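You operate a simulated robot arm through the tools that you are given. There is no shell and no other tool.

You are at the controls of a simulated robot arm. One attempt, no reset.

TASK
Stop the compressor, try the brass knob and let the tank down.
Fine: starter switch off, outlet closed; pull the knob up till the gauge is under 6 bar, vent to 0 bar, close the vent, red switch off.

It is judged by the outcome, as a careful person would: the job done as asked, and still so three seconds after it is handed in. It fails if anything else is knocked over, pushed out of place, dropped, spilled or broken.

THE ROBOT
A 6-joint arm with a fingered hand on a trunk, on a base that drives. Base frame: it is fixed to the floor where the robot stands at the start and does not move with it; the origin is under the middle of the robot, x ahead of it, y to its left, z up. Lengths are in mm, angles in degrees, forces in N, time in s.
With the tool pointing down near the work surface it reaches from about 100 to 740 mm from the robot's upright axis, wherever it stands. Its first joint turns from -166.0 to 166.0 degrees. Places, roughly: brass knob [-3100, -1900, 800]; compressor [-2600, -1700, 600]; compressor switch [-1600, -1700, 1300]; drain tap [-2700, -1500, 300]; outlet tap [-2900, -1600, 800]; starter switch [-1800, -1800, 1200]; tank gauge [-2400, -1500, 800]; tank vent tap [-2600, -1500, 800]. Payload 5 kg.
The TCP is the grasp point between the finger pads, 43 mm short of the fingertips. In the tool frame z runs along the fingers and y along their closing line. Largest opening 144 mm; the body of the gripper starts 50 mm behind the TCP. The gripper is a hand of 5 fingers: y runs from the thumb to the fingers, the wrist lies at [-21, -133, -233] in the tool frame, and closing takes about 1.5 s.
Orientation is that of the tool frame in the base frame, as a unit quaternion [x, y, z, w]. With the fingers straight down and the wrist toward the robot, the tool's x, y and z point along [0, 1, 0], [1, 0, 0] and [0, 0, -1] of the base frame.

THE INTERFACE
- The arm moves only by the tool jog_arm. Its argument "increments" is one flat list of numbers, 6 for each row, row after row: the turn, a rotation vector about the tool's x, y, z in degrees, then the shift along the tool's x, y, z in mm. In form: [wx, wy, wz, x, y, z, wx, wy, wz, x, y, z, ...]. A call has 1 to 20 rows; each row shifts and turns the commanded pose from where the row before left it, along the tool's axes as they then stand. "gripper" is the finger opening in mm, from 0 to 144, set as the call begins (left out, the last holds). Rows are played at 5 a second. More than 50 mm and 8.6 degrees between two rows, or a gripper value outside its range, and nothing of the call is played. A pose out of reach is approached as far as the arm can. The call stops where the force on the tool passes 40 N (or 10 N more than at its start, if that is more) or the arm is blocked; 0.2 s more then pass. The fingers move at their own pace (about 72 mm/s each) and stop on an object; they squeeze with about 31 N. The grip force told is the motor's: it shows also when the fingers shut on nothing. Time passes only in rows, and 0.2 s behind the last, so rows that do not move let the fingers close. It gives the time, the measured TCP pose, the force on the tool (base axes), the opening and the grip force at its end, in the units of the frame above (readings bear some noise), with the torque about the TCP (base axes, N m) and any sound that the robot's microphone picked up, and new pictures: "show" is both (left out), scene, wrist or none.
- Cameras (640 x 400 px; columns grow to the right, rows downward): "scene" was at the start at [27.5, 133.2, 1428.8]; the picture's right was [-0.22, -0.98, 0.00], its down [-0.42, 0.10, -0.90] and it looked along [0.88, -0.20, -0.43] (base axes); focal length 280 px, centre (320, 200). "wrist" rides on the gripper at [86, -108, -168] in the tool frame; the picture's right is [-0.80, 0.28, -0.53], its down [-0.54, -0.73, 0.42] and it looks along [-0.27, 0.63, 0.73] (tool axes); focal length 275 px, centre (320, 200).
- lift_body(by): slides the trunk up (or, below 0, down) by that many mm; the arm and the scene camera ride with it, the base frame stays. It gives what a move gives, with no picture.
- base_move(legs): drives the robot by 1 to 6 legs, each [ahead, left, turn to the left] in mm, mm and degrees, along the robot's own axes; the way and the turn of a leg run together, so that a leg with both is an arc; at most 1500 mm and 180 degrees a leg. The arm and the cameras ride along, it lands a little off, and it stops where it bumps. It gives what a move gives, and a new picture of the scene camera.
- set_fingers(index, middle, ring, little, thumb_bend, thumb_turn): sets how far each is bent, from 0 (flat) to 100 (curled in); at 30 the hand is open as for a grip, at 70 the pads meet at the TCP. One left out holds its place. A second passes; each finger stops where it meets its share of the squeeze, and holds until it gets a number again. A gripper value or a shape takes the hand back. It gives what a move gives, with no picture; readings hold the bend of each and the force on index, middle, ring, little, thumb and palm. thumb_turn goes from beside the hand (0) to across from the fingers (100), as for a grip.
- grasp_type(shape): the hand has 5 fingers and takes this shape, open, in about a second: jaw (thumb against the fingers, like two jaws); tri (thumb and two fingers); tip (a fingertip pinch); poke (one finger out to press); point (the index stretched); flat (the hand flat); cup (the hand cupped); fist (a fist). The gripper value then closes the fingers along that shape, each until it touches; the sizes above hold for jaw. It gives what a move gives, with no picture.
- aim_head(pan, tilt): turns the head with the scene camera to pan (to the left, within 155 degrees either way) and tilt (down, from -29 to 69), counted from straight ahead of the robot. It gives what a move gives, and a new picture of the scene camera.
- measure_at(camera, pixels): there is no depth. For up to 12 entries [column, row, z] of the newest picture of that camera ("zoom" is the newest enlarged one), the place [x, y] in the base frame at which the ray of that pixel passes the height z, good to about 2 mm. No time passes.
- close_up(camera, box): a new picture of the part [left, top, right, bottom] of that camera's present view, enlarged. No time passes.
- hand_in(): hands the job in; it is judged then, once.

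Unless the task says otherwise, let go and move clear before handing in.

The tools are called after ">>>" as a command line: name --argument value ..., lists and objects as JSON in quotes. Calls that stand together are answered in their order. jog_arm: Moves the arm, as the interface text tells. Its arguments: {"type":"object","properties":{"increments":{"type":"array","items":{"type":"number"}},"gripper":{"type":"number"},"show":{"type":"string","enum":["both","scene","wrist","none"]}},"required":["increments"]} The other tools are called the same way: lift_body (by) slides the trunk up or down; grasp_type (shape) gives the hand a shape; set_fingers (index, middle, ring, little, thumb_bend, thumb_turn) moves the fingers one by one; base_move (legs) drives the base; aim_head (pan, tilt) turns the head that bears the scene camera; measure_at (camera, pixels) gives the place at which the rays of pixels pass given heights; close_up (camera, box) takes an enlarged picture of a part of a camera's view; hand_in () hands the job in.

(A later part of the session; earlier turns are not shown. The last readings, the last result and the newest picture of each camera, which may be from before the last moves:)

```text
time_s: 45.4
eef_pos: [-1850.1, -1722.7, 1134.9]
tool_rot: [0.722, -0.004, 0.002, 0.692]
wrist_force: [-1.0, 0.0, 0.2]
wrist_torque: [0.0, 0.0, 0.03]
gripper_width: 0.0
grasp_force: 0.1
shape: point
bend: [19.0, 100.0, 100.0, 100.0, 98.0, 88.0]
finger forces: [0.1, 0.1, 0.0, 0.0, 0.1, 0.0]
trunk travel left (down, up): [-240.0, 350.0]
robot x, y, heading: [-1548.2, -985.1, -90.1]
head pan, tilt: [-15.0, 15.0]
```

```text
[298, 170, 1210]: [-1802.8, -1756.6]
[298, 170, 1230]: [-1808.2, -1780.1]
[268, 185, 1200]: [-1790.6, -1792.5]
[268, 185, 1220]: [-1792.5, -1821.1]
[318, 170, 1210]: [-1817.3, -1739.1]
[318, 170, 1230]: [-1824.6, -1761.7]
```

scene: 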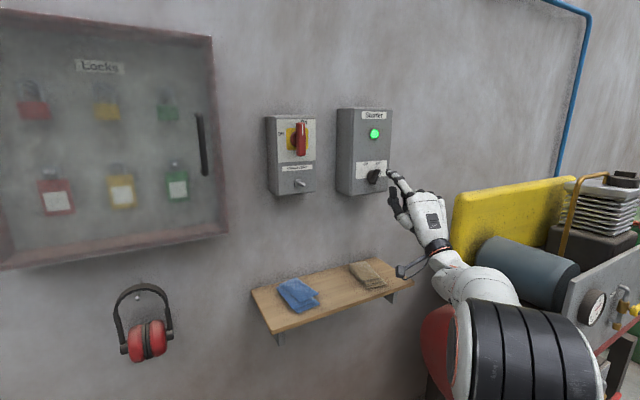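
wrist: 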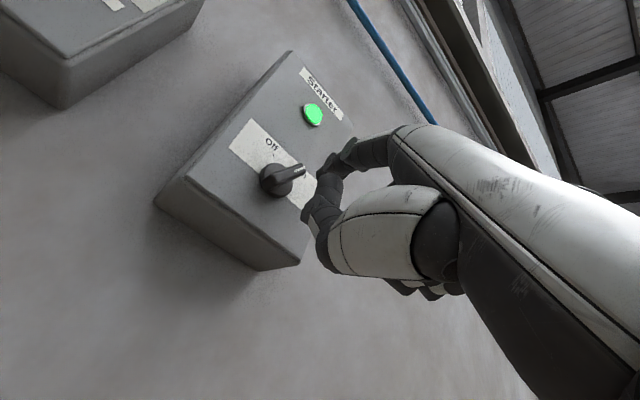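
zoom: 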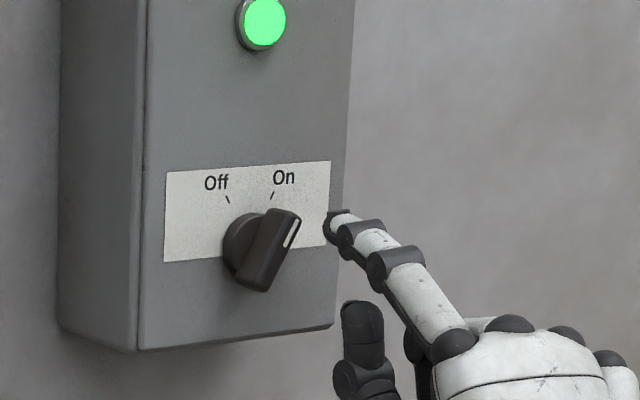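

The fingertip is near (-1826,-1753,1228); the wing's outer end is near (-1810,-1772,1225) and the face of the box near y=-1805. I move 6 mm right, then 36 mm forward.

>>> jog_arm --increments '[0, 0, 0, -6, 0, 0, 0, 0, 0, 0, 0, 9, 0, 0, 0, 0, 0, 9, 0, 0, 0, 0, 0, 9, 0, 0, 0, 0, 0, 9, 0, 0, 0, 0, 0, 0]'

>>> close_up --camera "scene" --box '[325, 130, 445, 205]'

>>> close_up --camera "wrist" --box '[220, 80, 420, 230]'

```text
time_s: 46.8
eef_pos: [-1855.7, -1758.9, 1134.5]
tool_rot: [0.722, -0.005, 0.002, 0.692]
wrist_force: [0.9, -0.5, -0.8]
wrist_torque: [0.01, 0.03, -0.05]
gripper_width: 0.0
grasp_force: 0.1
shape: point
bend: [19.0, 100.0, 100.0, 100.0, 98.0, 88.0]
finger forces: [0.0, 0.0, 0.1, 0.1, 0.0, 0.1]
trunk travel left (down, up): [-240.0, 350.0]
robot x, y, heading: [-1551.6, -987.3, -90.3]
head pan, tilt: [-15.0, 15.0]
```

scene: 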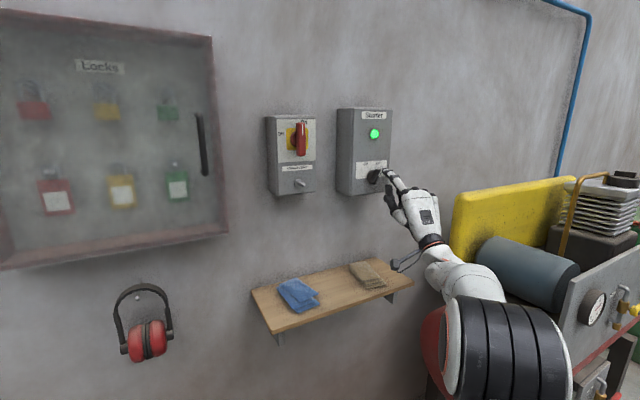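
wrist: 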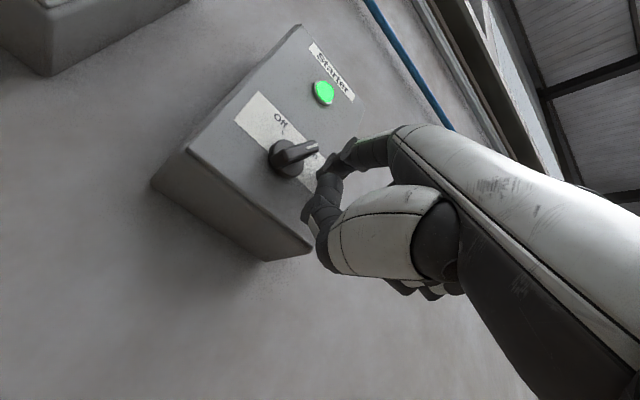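

```text
5.33 times, centred on (385, 168) of scene
```

zoom: 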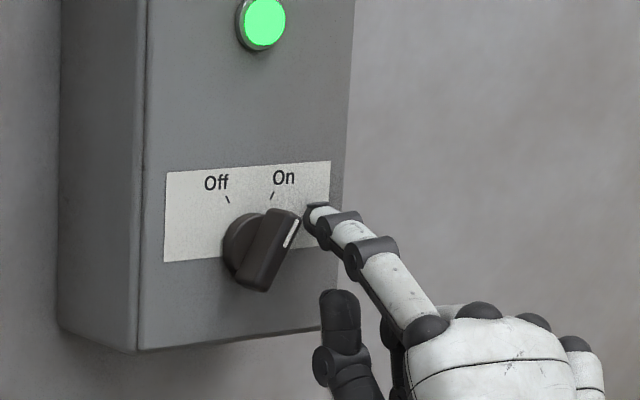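

```text
2.67 times, centred on (320, 155) of wrist
```

zoom: 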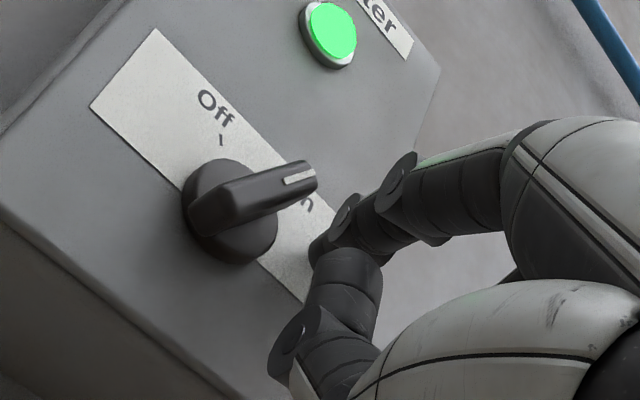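

The fingertip sits just right of the wing end at zoom (305,222). I lower 6 mm, then push left in small steps.

>>> jog_arm --increments '[0, 0, 0, 0, -6, 0, 0, 0, 0, 0, 0, 3, 0, 0, 0, 5, 0, 0, 0, 0, 0, 5, 0, 0, 0, 0, 0, 5, 0, 0, 0, 0, 0, 5, 0, 0, 0, 0, 0, 5, 0, 0, 0, 0, 0, 5, 0, 0]'

>>> close_up --camera "scene" --box '[325, 130, 445, 205]'

>>> close_up --camera "wrist" --box '[220, 80, 420, 230]'

```text
time_s: 48.6
eef_pos: [-1826.7, -1759.5, 1130.6]
tool_rot: [0.721, -0.005, 0.002, 0.693]
wrist_force: [-9.4, 6.2, 1.6]
wrist_torque: [-0.66, -0.83, -0.04]
gripper_width: 136.3
grasp_force: 0.1
shape: point
bend: [18.0, 100.0, 100.0, 100.0, 98.0, 88.0]
finger forces: [14.3, 0.0, 0.1, 0.0, 0.0, 0.0]
trunk travel left (down, up): [-240.0, 350.0]
robot x, y, heading: [-1551.2, -984.2, -90.1]
head pan, tilt: [-15.0, 15.0]
```

scene: 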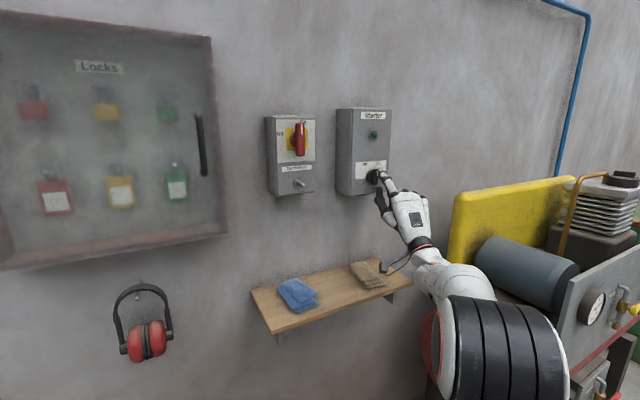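
wrist: 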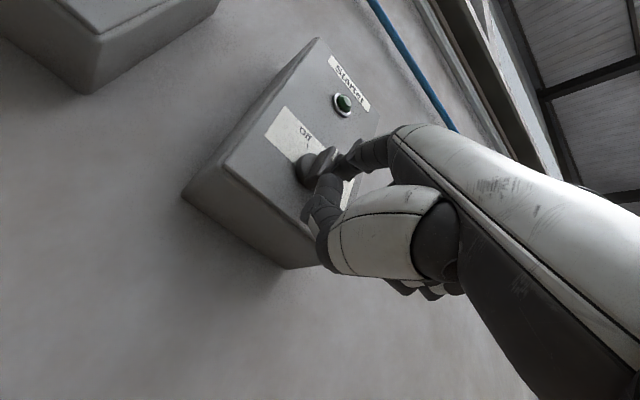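

```text
5.33 times, centred on (385, 168) of scene
```

zoom: 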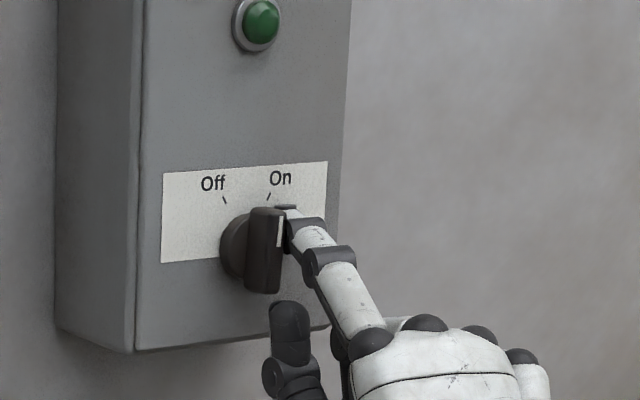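

```text
2.67 times, centred on (320, 155) of wrist
```

zoom: 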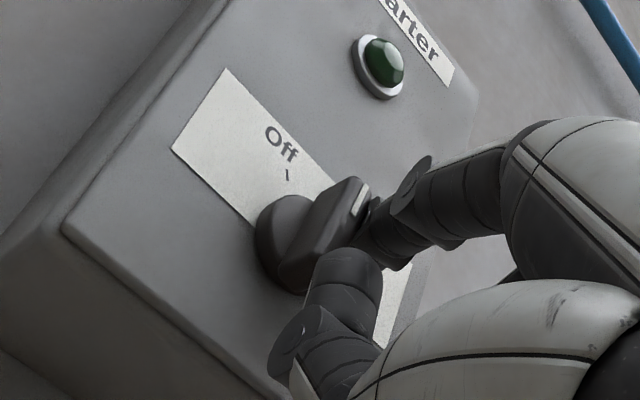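

The lamp is already dark and the knob is upright, halfway to Off. I keep pushing left.

>>> jog_arm --increments '[0, 0, 0, 4, 0, 0, 0, 0, 0, 4, 0, 0, 0, 0, 0, 4, 0, 0, 0, 0, 0, 4, 0, 0]'

>>> close_up --camera "scene" --box '[325, 130, 445, 205]'

>>> close_up --camera "wrist" --box '[220, 80, 420, 230]'

```text
time_s: 49.6
eef_pos: [-1814.2, -1760.5, 1129.4]
tool_rot: [0.722, -0.007, 0.004, 0.692]
wrist_force: [-23.5, 0.5, 9.9]
wrist_torque: [-0.21, -2.12, -0.1]
gripper_width: 136.3
grasp_force: 0.1
shape: point
bend: [16.0, 100.0, 100.0, 100.0, 98.0, 88.0]
finger forces: [24.3, 0.0, 0.0, 0.0, 0.1, 0.0]
trunk travel left (down, up): [-240.0, 350.0]
robot x, y, heading: [-1547.5, -984.4, -90.1]
head pan, tilt: [-15.0, 15.0]
```

scene: 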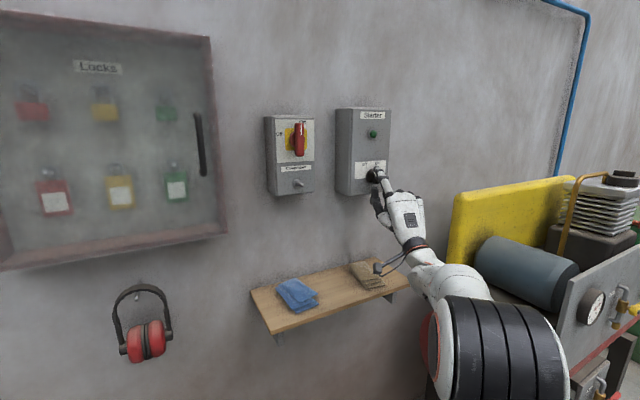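
wrist: 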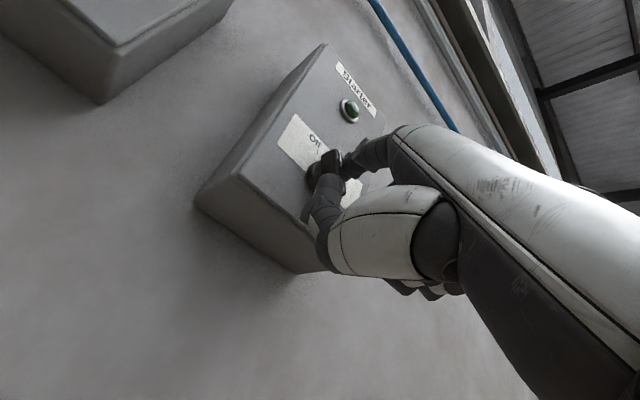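

```text
5.33 times, centred on (385, 168) of scene
```

zoom: 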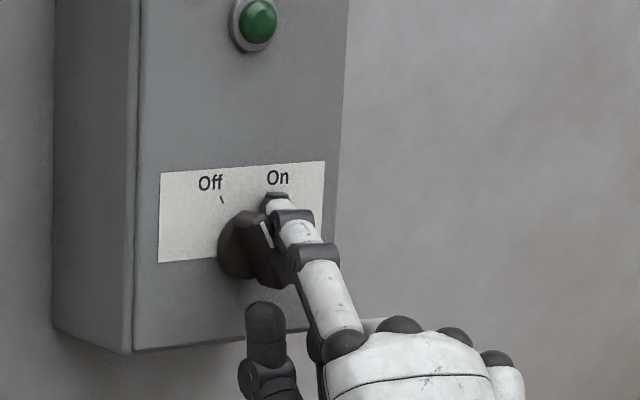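

```text
2.67 times, centred on (320, 155) of wrist
```

zoom: 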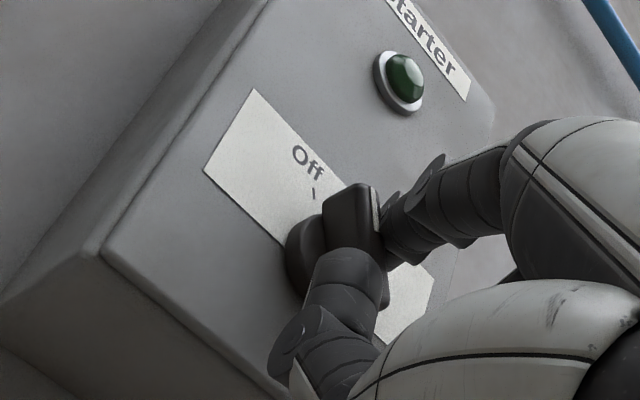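

The wing now points at the Off tick and the side force has risen to 23 N, so it is at its stop. I ease off to the right, back out, and check.

>>> jog_arm --increments '[0, 0, 0, -12, 0, 0, 0, 0, 0, -12, 0, 0, 0, 0, 0, -10, 0, -10, 0, 0, 0, 0, 0, -30, 0, 0, 0, 0, 0, -40, 0, 0, 0, 0, 0, -40]'

>>> close_up --camera "scene" --box '[325, 130, 445, 205]'

```text
time_s: 51.0
eef_pos: [-1842.1, -1640.8, 1131.7]
tool_rot: [0.722, -0.005, 0.002, 0.691]
wrist_force: [0.0, 0.1, -0.1]
wrist_torque: [-0.04, -0.01, 0.02]
gripper_width: 0.1
grasp_force: 0.0
shape: point
bend: [19.0, 100.0, 100.0, 100.0, 98.0, 88.0]
finger forces: [0.0, 0.0, 0.0, 0.0, 0.0, 0.1]
trunk travel left (down, up): [-240.0, 350.0]
robot x, y, heading: [-1549.3, -980.4, -90.0]
head pan, tilt: [-15.0, 15.0]
```

scene: 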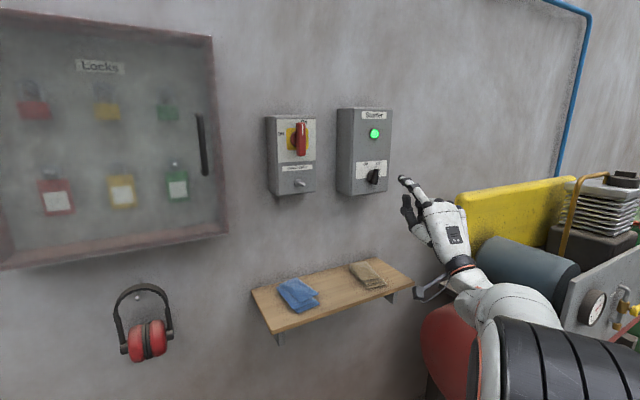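
wrist: 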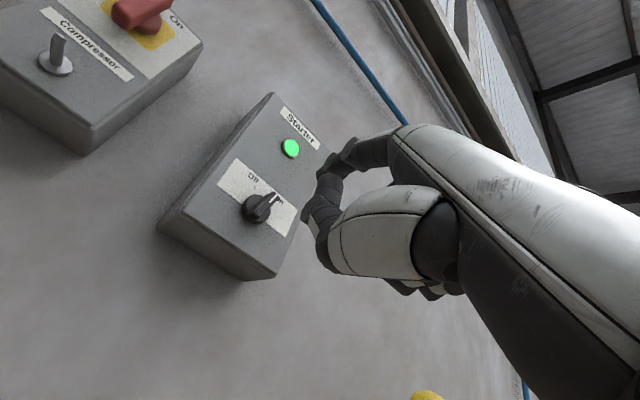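

```text
5.33 times, centred on (385, 168) of scene
```

zoom: 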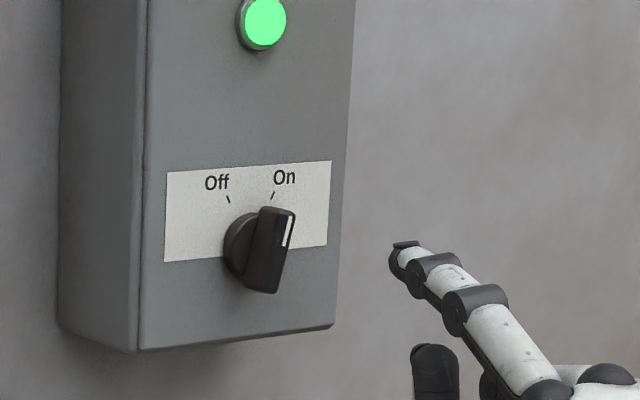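

The lamp came back on: the retreat to the right dragged the knob back, since the finger was riding on top of the wing end (10 N upward). I go in again 9 mm lower to press squarely on its side, and this time will withdraw straight back.

>>> jog_arm --increments '[0, 0, 0, 0, -9, 0, 0, 0, 0, 0, 0, 40, 0, 0, 0, 0, 0, 40, 0, 0, 0, 0, 0, 30, 0, 0, 0, 0, 0, 6, 0, 0, 0, 8, 0, 0, 0, 0, 0, 5, 0, 0, 0, 0, 0, 5, 0, 0, 0, 0, 0, 5, 0, 0, 0, 0, 0, 4, 0, 0, 0, 0, 0, 3, 0, 0]'

>>> close_up --camera "scene" --box '[325, 130, 445, 205]'

>>> close_up --camera "wrist" --box '[220, 80, 420, 230]'

```text
time_s: 53.4
eef_pos: [-1819.1, -1755.5, 1118.4]
tool_rot: [0.723, -0.007, 0.004, 0.691]
wrist_force: [-26.0, 6.7, -7.4]
wrist_torque: [-0.4, -2.24, -0.86]
gripper_width: 136.4
grasp_force: 0.0
shape: point
bend: [21.0, 100.0, 100.0, 100.0, 98.0, 87.0]
finger forces: [28.5, 0.1, 0.1, 0.1, 0.0, 0.1]
trunk travel left (down, up): [-240.0, 350.0]
robot x, y, heading: [-1547.2, -981.1, -90.5]
head pan, tilt: [-15.0, 15.0]
```

scene: 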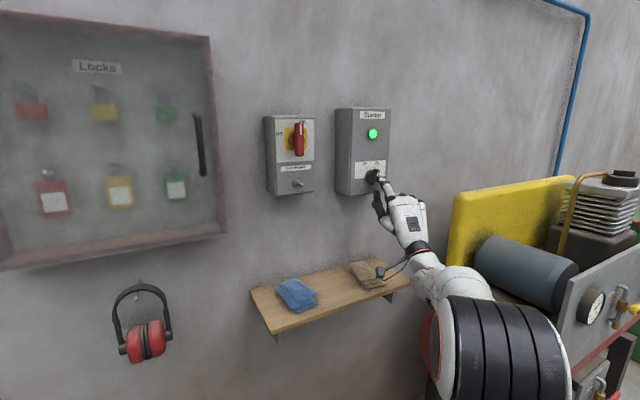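
wrist: 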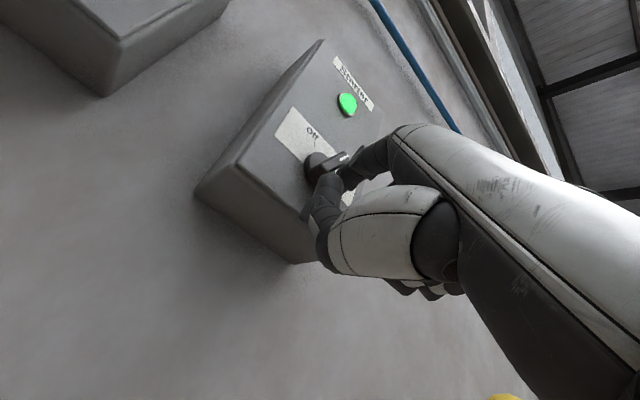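

```text
5.33 times, centred on (385, 168) of scene
```

zoom: 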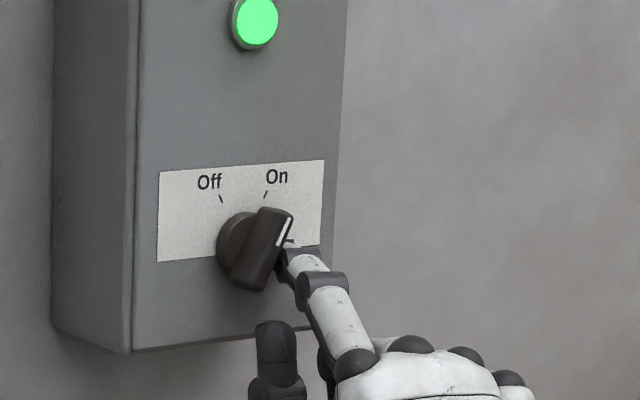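

```text
2.67 times, centred on (320, 155) of wrist
```

zoom: 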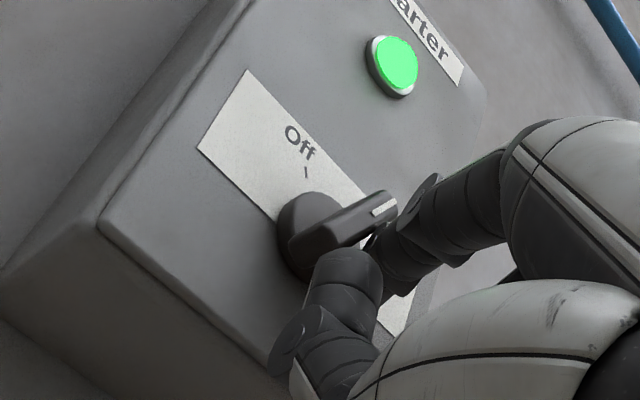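

Now the contact is too near the axis (zoom 290,262) and the knob did not turn. I ease right, rise 8 mm, and push again.

>>> jog_arm --increments '[0, 0, 0, -10, 0, 0, 0, 0, 0, 0, 7, 0, 0, 0, 0, 5, 0, 0, 0, 0, 0, 5, 0, 0, 0, 0, 0, 4, 0, 0, 0, 0, 0, 3, 0, 0, 0, 0, 0, 3, 0, 0]'

>>> close_up --camera "scene" --box '[325, 130, 445, 205]'

>>> close_up --camera "wrist" --box '[220, 80, 420, 230]'

```text
time_s: 55.0
eef_pos: [-1810.1, -1754.7, 1129.9]
tool_rot: [0.722, -0.01, 0.004, 0.692]
wrist_force: [-30.0, 9.4, 1.5]
wrist_torque: [-0.94, -2.76, -0.79]
gripper_width: 136.4
grasp_force: 0.0
shape: point
bend: [17.0, 100.0, 100.0, 100.0, 98.0, 87.0]
finger forces: [26.9, 0.0, 0.0, 0.1, 0.1, 0.0]
trunk travel left (down, up): [-240.0, 350.0]
robot x, y, heading: [-1549.1, -984.0, -90.3]
head pan, tilt: [-15.0, 15.0]
```

scene: 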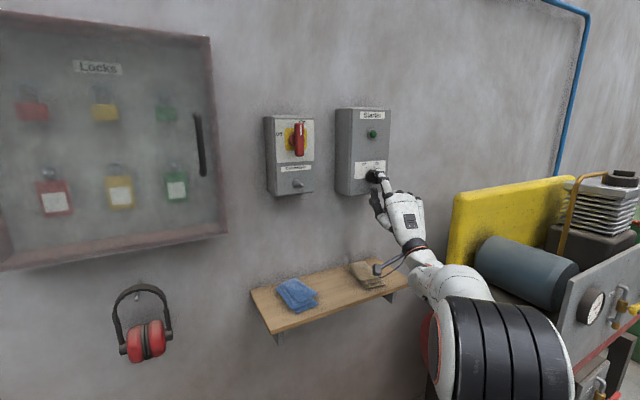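
wrist: 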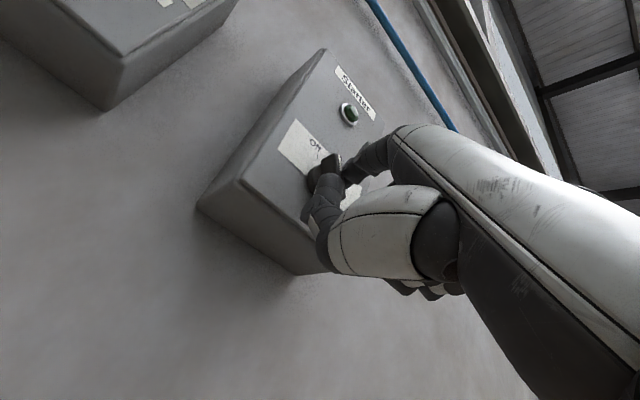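

```text
5.33 times, centred on (385, 168) of scene
```

zoom: 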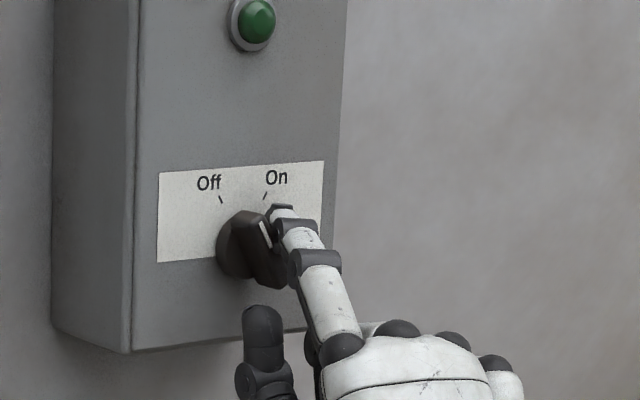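

```text
2.67 times, centred on (320, 155) of wrist
```

zoom: 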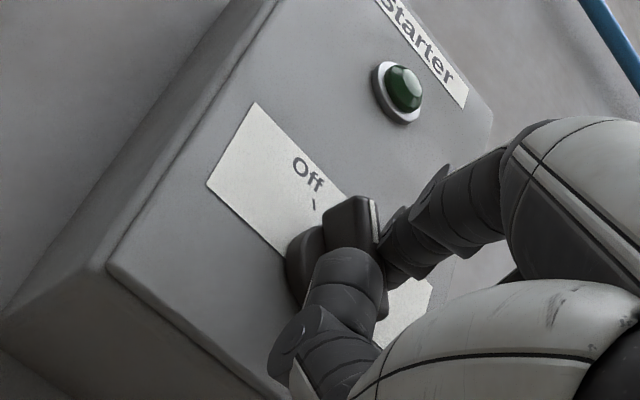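

The lamp is dark and the wing points at Off again with 30 N on the stop. This time I relax slightly and withdraw straight back.

>>> jog_arm --increments '[0, 0, 0, -3, 0, 0, 0, 0, 0, 0, 0, -12, 0, 0, 0, 0, 0, -25, 0, 0, 0, 0, 0, -40]'

>>> close_up --camera "scene" --box '[325, 130, 445, 205]'

```text
time_s: 56.0
eef_pos: [-1804.8, -1680.6, 1129.6]
tool_rot: [0.723, -0.003, 0.002, 0.691]
wrist_force: [0.4, -2.0, -0.2]
wrist_torque: [-0.05, -0.01, 0.02]
gripper_width: 0.0
grasp_force: 0.0
shape: point
bend: [19.0, 100.0, 100.0, 100.0, 98.0, 88.0]
finger forces: [0.0, 0.0, 0.0, 0.0, 0.1, 0.0]
trunk travel left (down, up): [-240.0, 350.0]
robot x, y, heading: [-1549.0, -985.2, -90.1]
head pan, tilt: [-15.0, 15.0]
```

scene: 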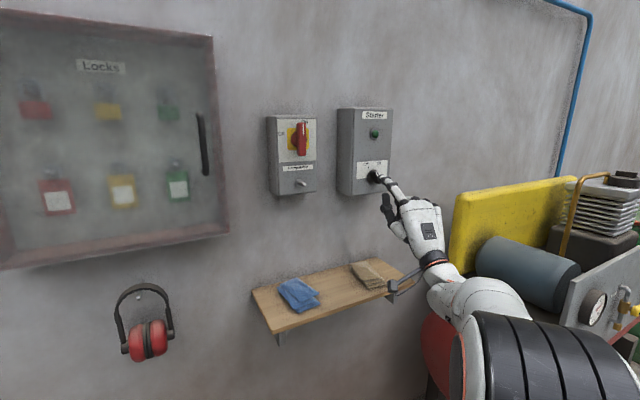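
wrist: 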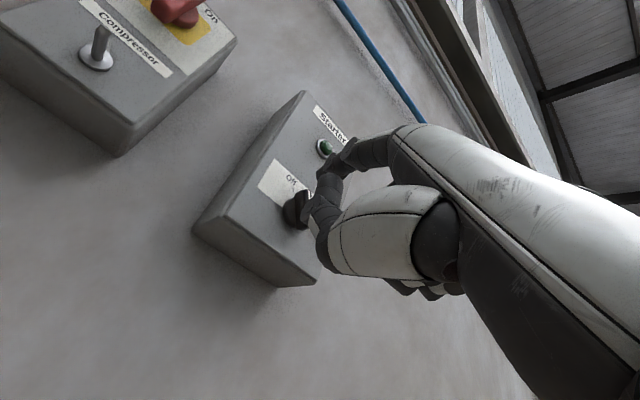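

```text
5.33 times, centred on (385, 168) of scene
```

zoom: 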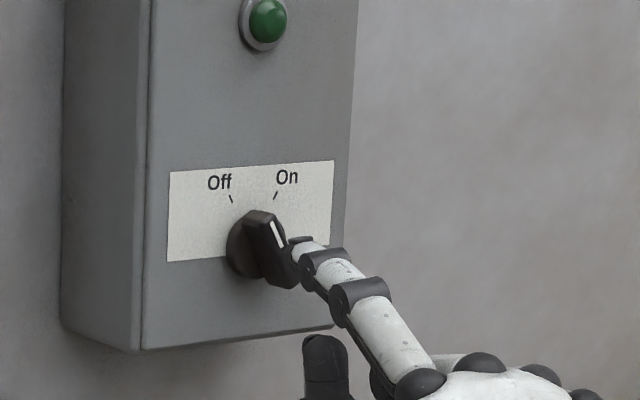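

The lamp stays dark and the wing points at Off (zoom 262,215). I back further away and check it without the hand in front.

>>> jog_arm --increments '[0, 0, 0, 0, 0, -40, 0, 0, 0, -40, 0, -40, 0, 0, 0, -40, 0, -20]'

>>> close_up --camera "scene" --box '[325, 130, 445, 205]'

>>> aim_head --pan -50 --tilt 20

>>> close_up --camera "scene" --box '[200, 50, 440, 200]'

```text
refused: row 2 steps farther than a row can; nothing moved
```

```text
5.33 times, centred on (385, 168) of scene
```

zoom: 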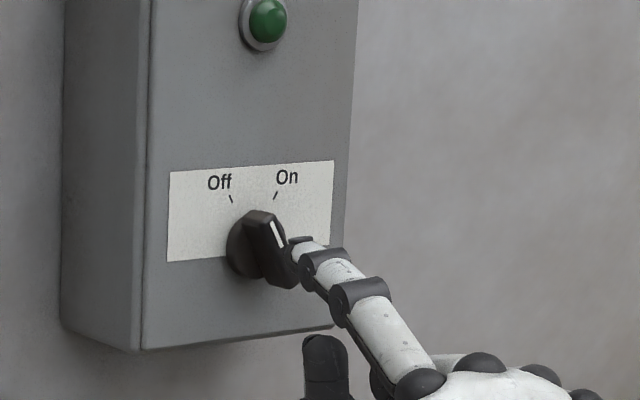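

```text
time_s: 57.0
eef_pos: [-1806.3, -1680.1, 1131.3]
tool_rot: [0.722, -0.005, 0.001, 0.692]
wrist_force: [-1.0, 0.5, 0.2]
wrist_torque: [0.02, -0.03, 0.03]
gripper_width: 0.0
grasp_force: 0.2
shape: point
bend: [19.0, 100.0, 100.0, 100.0, 98.0, 88.0]
finger forces: [0.1, 0.0, 0.0, 0.0, 0.0, 0.1]
trunk travel left (down, up): [-240.0, 350.0]
robot x, y, heading: [-1551.5, -983.3, -90.4]
head pan, tilt: [-50.0, 20.0]
```

scene: 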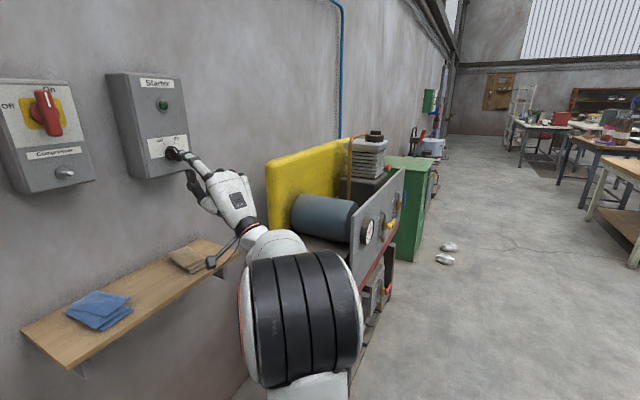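

```text
2.67 times, centred on (320, 125) of scene
```

zoom: 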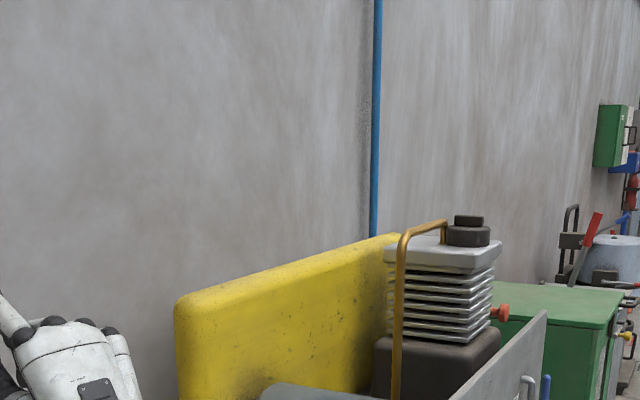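

I back the hand out in legal steps, then reverse the base and slide right to stand in front of the compressor panel.

>>> jog_arm --increments '[0, 0, 0, 0, 0, -40, 0, 0, 0, -20, 0, -40, 0, 0, 0, -20, 0, -20]' --show "none"

>>> base_move --legs '[[-320, 0, 0], [0, -1050, 0]]'

>>> aim_head --pan -5 --tilt 32

```text
time_s: 57.8
eef_pos: [-1845.7, -1580.3, 1134.6]
tool_rot: [0.722, -0.004, 0.002, 0.692]
wrist_force: [1.3, 0.0, 0.3]
wrist_torque: [-0.02, -0.02, -0.08]
gripper_width: 0.0
grasp_force: 0.0
shape: point
bend: [19.0, 100.0, 100.0, 100.0, 98.0, 87.0]
finger forces: [0.0, 0.0, 0.0, 0.0, 0.0, 0.0]
trunk travel left (down, up): [-240.0, 350.0]
robot x, y, heading: [-1550.7, -981.3, -90.0]
head pan, tilt: [-50.0, 20.0]
```

```text
time_s: 64.9
eef_pos: [-2881.9, -1258.6, 1134.3]
tool_rot: [0.722, -0.003, 0.003, 0.692]
wrist_force: [0.4, -0.1, 0.3]
wrist_torque: [0.0, -0.02, 0.01]
gripper_width: 0.0
grasp_force: 0.0
shape: point
bend: [19.0, 100.0, 100.0, 100.0, 98.0, 88.0]
finger forces: [0.0, 0.0, 0.0, 0.1, 0.0, 0.0]
trunk travel left (down, up): [-240.0, 350.0]
robot x, y, heading: [-2588.4, -662.0, -89.8]
head pan, tilt: [-50.0, 20.0]
```

scene: 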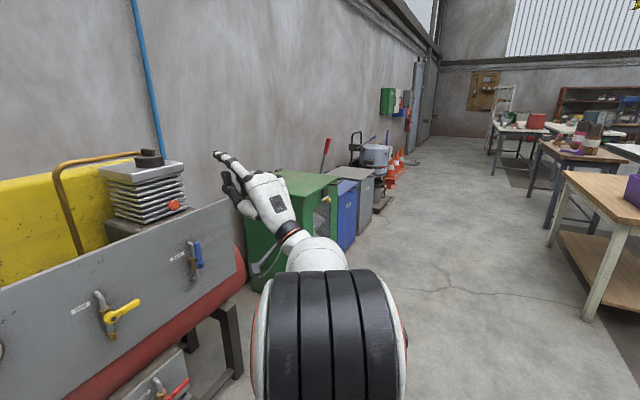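

```text
time_s: 66.0
eef_pos: [-2881.6, -1257.5, 1134.0]
tool_rot: [0.722, -0.003, 0.004, 0.692]
wrist_force: [-0.5, 0.4, 0.2]
wrist_torque: [0.01, -0.02, 0.03]
gripper_width: 0.0
grasp_force: 0.0
shape: point
bend: [19.0, 100.0, 100.0, 100.0, 98.0, 88.0]
finger forces: [0.0, 0.0, 0.0, 0.0, 0.0, 0.0]
trunk travel left (down, up): [-240.0, 350.0]
robot x, y, heading: [-2589.6, -663.7, -90.1]
head pan, tilt: [-5.0, 32.0]
```

scene: 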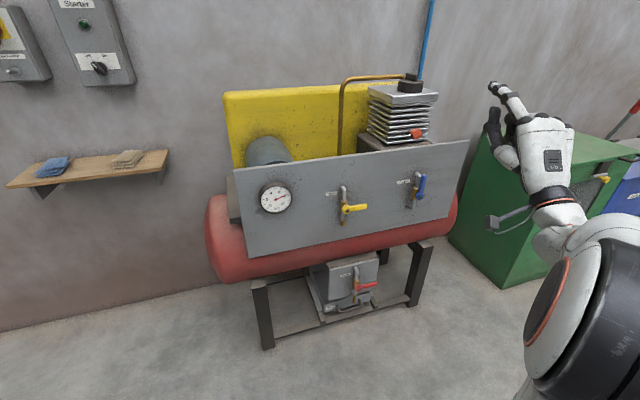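

>>> close_up --camera "scene" --box '[230, 140, 470, 290]'

>>> close_up --camera "scene" --box '[320, 60, 480, 160]'

>>> close_up --camera "scene" --box '[245, 175, 305, 220]'

>>> close_up --camera "scene" --box '[320, 165, 440, 235]'

>>> close_up --camera "scene" --box '[40, 0, 160, 90]'

```text
2.67 times, centred on (350, 215) of scene
```

zoom: 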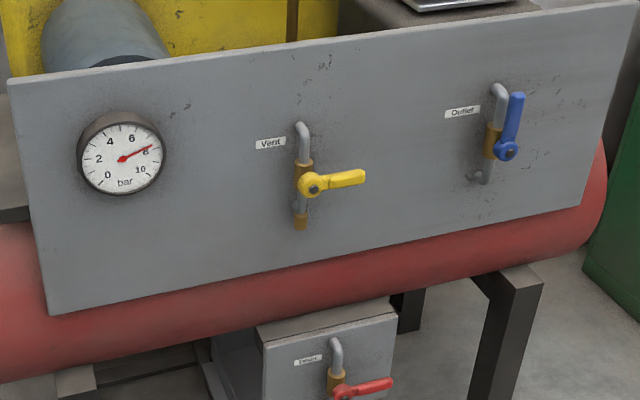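

```text
4.00 times, centred on (400, 110) of scene
```

zoom: 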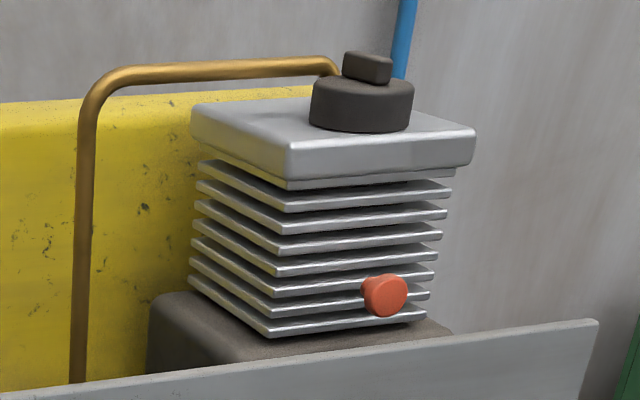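

```text
8.89 times, centred on (275, 198) of scene
```

zoom: 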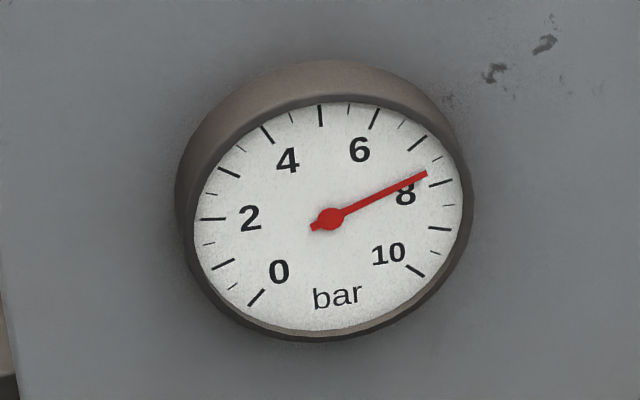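

```text
5.33 times, centred on (380, 200) of scene
```

zoom: 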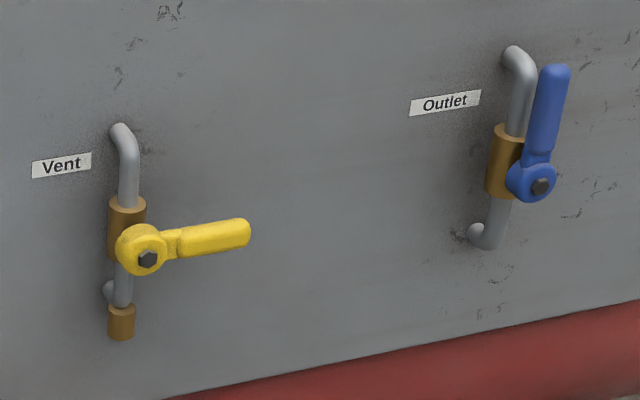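

```text
4.44 times, centred on (100, 45) of scene
```

zoom: 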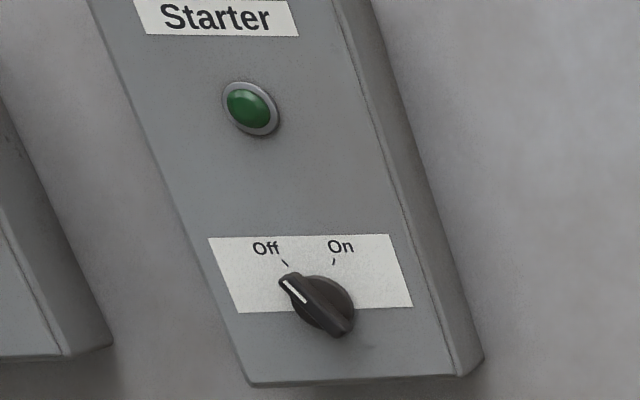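

The starter is off (pointer at the Off tick, lamp dark). The gauge reads about 7.5 bar; the outlet's blue lever stands along its pipe (open), the vent's yellow lever and the red drain are across (closed). I measure the taps, then lower the trunk for a second view.

>>> measure_at --camera "scene" --pixels '[[421.5, 197, 800], [421.5, 197, 900], [424.5, 177, 850], [424.5, 177, 950], [347.5, 211, 800], [347.5, 211, 900], [366, 207, 800], [366, 207, 900], [275, 198, 800], [275, 198, 900], [469, 142, 950], [235, 170, 950]]'

>>> lift_body --by -230

>>> aim_head --pan -5 --tilt 20

```text
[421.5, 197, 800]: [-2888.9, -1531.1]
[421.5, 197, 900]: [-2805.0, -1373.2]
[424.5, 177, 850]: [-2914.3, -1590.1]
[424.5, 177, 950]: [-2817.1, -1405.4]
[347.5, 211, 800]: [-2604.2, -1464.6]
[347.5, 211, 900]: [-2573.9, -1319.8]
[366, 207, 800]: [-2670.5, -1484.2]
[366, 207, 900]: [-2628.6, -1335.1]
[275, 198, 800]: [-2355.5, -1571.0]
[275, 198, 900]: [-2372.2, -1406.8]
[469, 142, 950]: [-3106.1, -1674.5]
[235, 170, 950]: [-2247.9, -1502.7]
```

```text
time_s: 68.4
eef_pos: [-2880.9, -1258.2, 905.3]
tool_rot: [0.722, -0.003, 0.003, 0.692]
wrist_force: [0.1, 0.5, -0.6]
wrist_torque: [0.01, -0.02, -0.01]
gripper_width: 0.1
grasp_force: 0.2
shape: point
bend: [19.0, 100.0, 100.0, 100.0, 98.0, 88.0]
finger forces: [0.1, 0.0, 0.0, 0.1, 0.0, 0.0]
trunk travel left (down, up): [-10.0, 580.0]
robot x, y, heading: [-2586.4, -664.1, -89.9]
head pan, tilt: [-5.0, 32.0]
```

```text
time_s: 69.2
eef_pos: [-2881.0, -1259.4, 904.9]
tool_rot: [0.722, -0.003, 0.003, 0.692]
wrist_force: [0.2, -0.3, 0.5]
wrist_torque: [0.03, 0.0, 0.01]
gripper_width: 0.0
grasp_force: 0.0
shape: point
bend: [19.0, 100.0, 100.0, 100.0, 98.0, 88.0]
finger forces: [0.0, 0.0, 0.0, 0.0, 0.0, 0.0]
trunk travel left (down, up): [-10.0, 580.0]
robot x, y, heading: [-2587.8, -658.8, -89.7]
head pan, tilt: [-5.0, 20.0]
```

scene: 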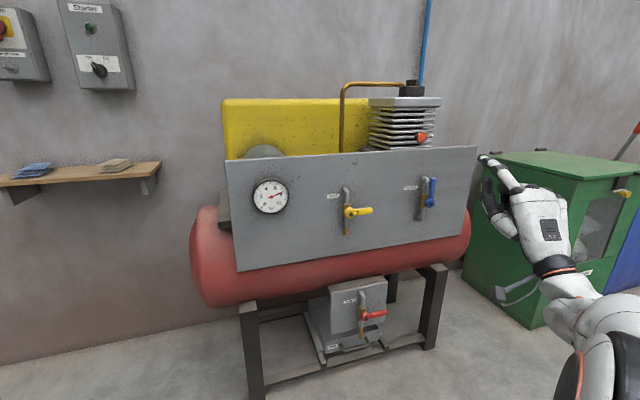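

>>> close_up --camera "scene" --box '[320, 165, 480, 265]'

>>> close_up --camera "scene" --box '[380, 70, 540, 190]'

```text
4.00 times, centred on (400, 215) of scene
```

zoom: 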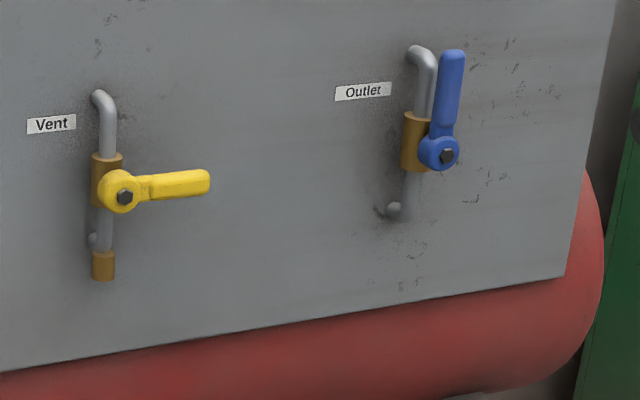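

```text
3.33 times, centred on (460, 130) of scene
```

zoom: 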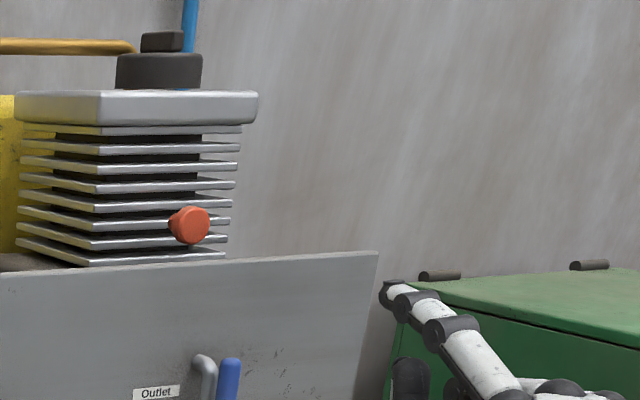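

I measure the same points from the lower viewpoint to intersect the rays.

>>> measure_at --camera "scene" --pixels '[[431.5, 204, 800], [431.5, 204, 900], [433, 179.5, 850], [433, 179.5, 950], [351.25, 214.25, 800], [351.25, 214.25, 900], [371.75, 210, 800], [371.75, 210, 900], [475.5, 146.5, 950], [475.5, 146.5, 1000], [466.5, 236, 700], [466.5, 236, 750]]'

```text
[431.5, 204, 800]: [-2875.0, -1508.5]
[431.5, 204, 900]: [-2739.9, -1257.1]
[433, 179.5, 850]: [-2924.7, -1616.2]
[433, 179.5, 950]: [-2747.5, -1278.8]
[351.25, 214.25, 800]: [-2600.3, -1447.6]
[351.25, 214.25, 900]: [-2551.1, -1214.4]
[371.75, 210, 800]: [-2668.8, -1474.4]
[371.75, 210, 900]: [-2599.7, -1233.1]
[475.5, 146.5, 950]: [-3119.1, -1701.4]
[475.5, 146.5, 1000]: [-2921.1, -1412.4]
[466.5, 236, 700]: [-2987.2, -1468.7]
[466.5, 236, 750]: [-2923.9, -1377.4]
```

Intersecting the rays gives: outlet pivot (-2908,-1569,776) with its lever top near z=867, vent pivot (-2610,-1492,781), so the panel is turned about 14.5°. I pitch the hand 45° down, square the robot to the panel and stand in front of the outlet.

>>> jog_arm --increments '[7.5, 0, 0, 0, 0, 0, 7.5, 0, 0, 0, 0, 0, 7.5, 0, 0, 0, 0, 0, 7.5, 0, 0, 0, 0, 0, 7.5, 0, 0, 0, 0, 0, 7.5, 0, 0, 0, 0, 0]' --show "none"

>>> base_move --legs '[[0, 0, 14.5], [27, -208, 0]]'

>>> aim_head --pan -20 --tilt 25

```text
time_s: 70.6
eef_pos: [-2880.9, -1258.3, 904.4]
tool_rot: [0.932, -0.003, 0.004, 0.362]
wrist_force: [0.0, -0.2, -0.8]
wrist_torque: [-0.05, -0.03, 0.0]
gripper_width: 0.0
grasp_force: 0.1
shape: point
bend: [19.0, 100.0, 100.0, 100.0, 98.0, 88.0]
finger forces: [0.0, 0.1, 0.0, 0.0, 0.0, 0.0]
trunk travel left (down, up): [-10.0, 580.0]
robot x, y, heading: [-2584.8, -660.3, -89.7]
head pan, tilt: [-5.0, 20.0]
```

```text
time_s: 73.1
eef_pos: [-2916.7, -1391.3, 904.6]
tool_rot: [0.925, 0.115, 0.049, 0.358]
wrist_force: [-0.3, 0.5, 0.2]
wrist_torque: [-0.03, -0.01, 0.03]
gripper_width: 0.0
grasp_force: 0.0
shape: point
bend: [19.0, 100.0, 100.0, 100.0, 98.0, 88.0]
finger forces: [0.1, 0.0, 0.0, 0.0, 0.0, 0.1]
trunk travel left (down, up): [-10.0, 580.0]
robot x, y, heading: [-2783.1, -739.5, -75.4]
head pan, tilt: [-5.0, 20.0]
```

scene: 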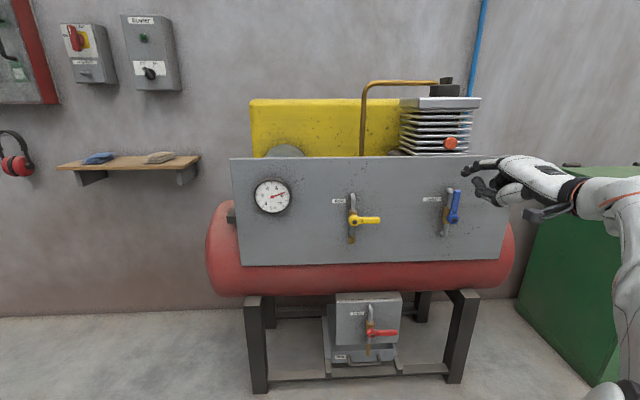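

```text
time_s: 73.8
eef_pos: [-2916.2, -1390.5, 905.4]
tool_rot: [0.925, 0.116, 0.05, 0.359]
wrist_force: [0.7, -0.1, -0.1]
wrist_torque: [0.02, -0.01, 0.01]
gripper_width: 0.0
grasp_force: 0.1
shape: point
bend: [19.0, 100.0, 100.0, 100.0, 98.0, 88.0]
finger forces: [0.1, 0.1, 0.1, 0.1, 0.0, 0.0]
trunk travel left (down, up): [-10.0, 580.0]
robot x, y, heading: [-2785.6, -736.4, -75.5]
head pan, tilt: [-20.0, 25.0]
```

scene: 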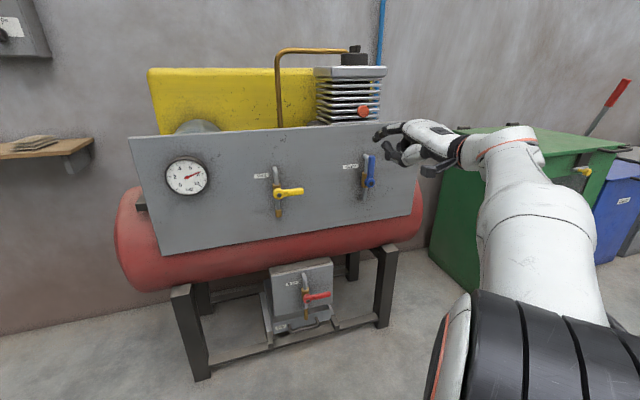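

The fingertip should now be near (-2880,-1472,945), about 50 mm left of the outlet lever and 87 mm short of it. I lower it 105 mm, a touch more left, then look before moving in.

>>> jog_arm --increments '[0, 0, 0, 10, 0, 0, 0, 0, 0, 0, -23.7, 25.8, 0, 0, 0, 0, -23.7, 25.8, 0, 0, 0, 0, -23.7, 25.8, 0, 0, 0, 0, 14.7, 13.5, 0, 0, 0, 0, 14.7, 13.5]'

>>> close_up --camera "scene" --box '[310, 110, 470, 230]'

```text
time_s: 75.2
eef_pos: [-2897.0, -1426.7, 799.6]
tool_rot: [0.925, 0.116, 0.05, 0.359]
wrist_force: [-0.5, -0.4, 1.5]
wrist_torque: [0.02, 0.04, 0.0]
gripper_width: 0.0
grasp_force: 0.1
shape: point
bend: [19.0, 100.0, 100.0, 100.0, 99.0, 88.0]
finger forces: [0.0, 0.1, 0.1, 0.0, 0.1, 0.1]
trunk travel left (down, up): [-10.0, 580.0]
robot x, y, heading: [-2782.2, -739.7, -75.4]
head pan, tilt: [-20.0, 25.0]
```

scene: 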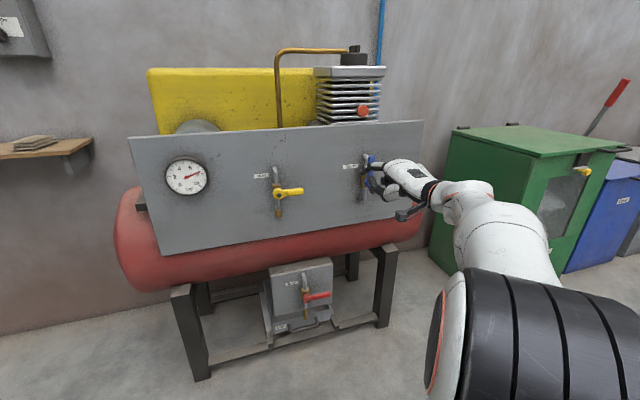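
wrist: 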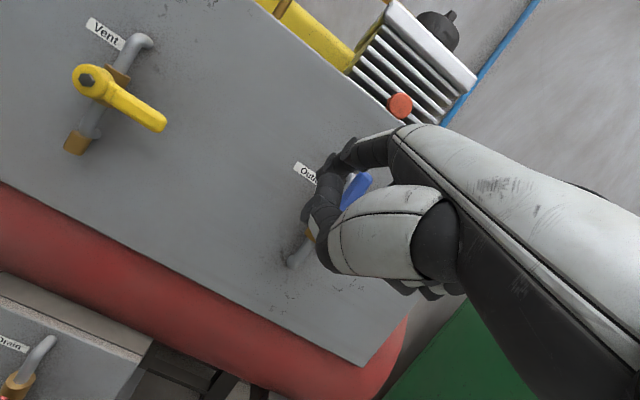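

```text
3.33 times, centred on (390, 170) of scene
```

zoom: 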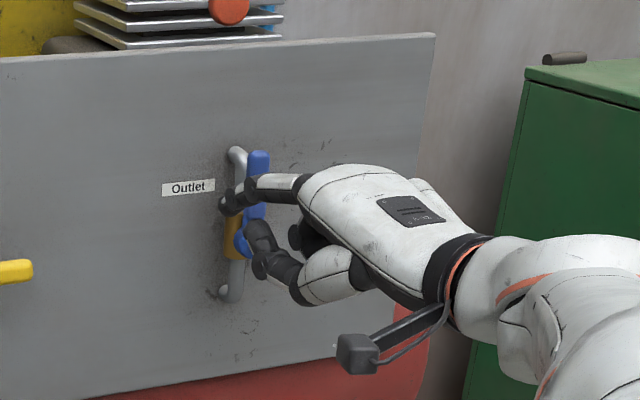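

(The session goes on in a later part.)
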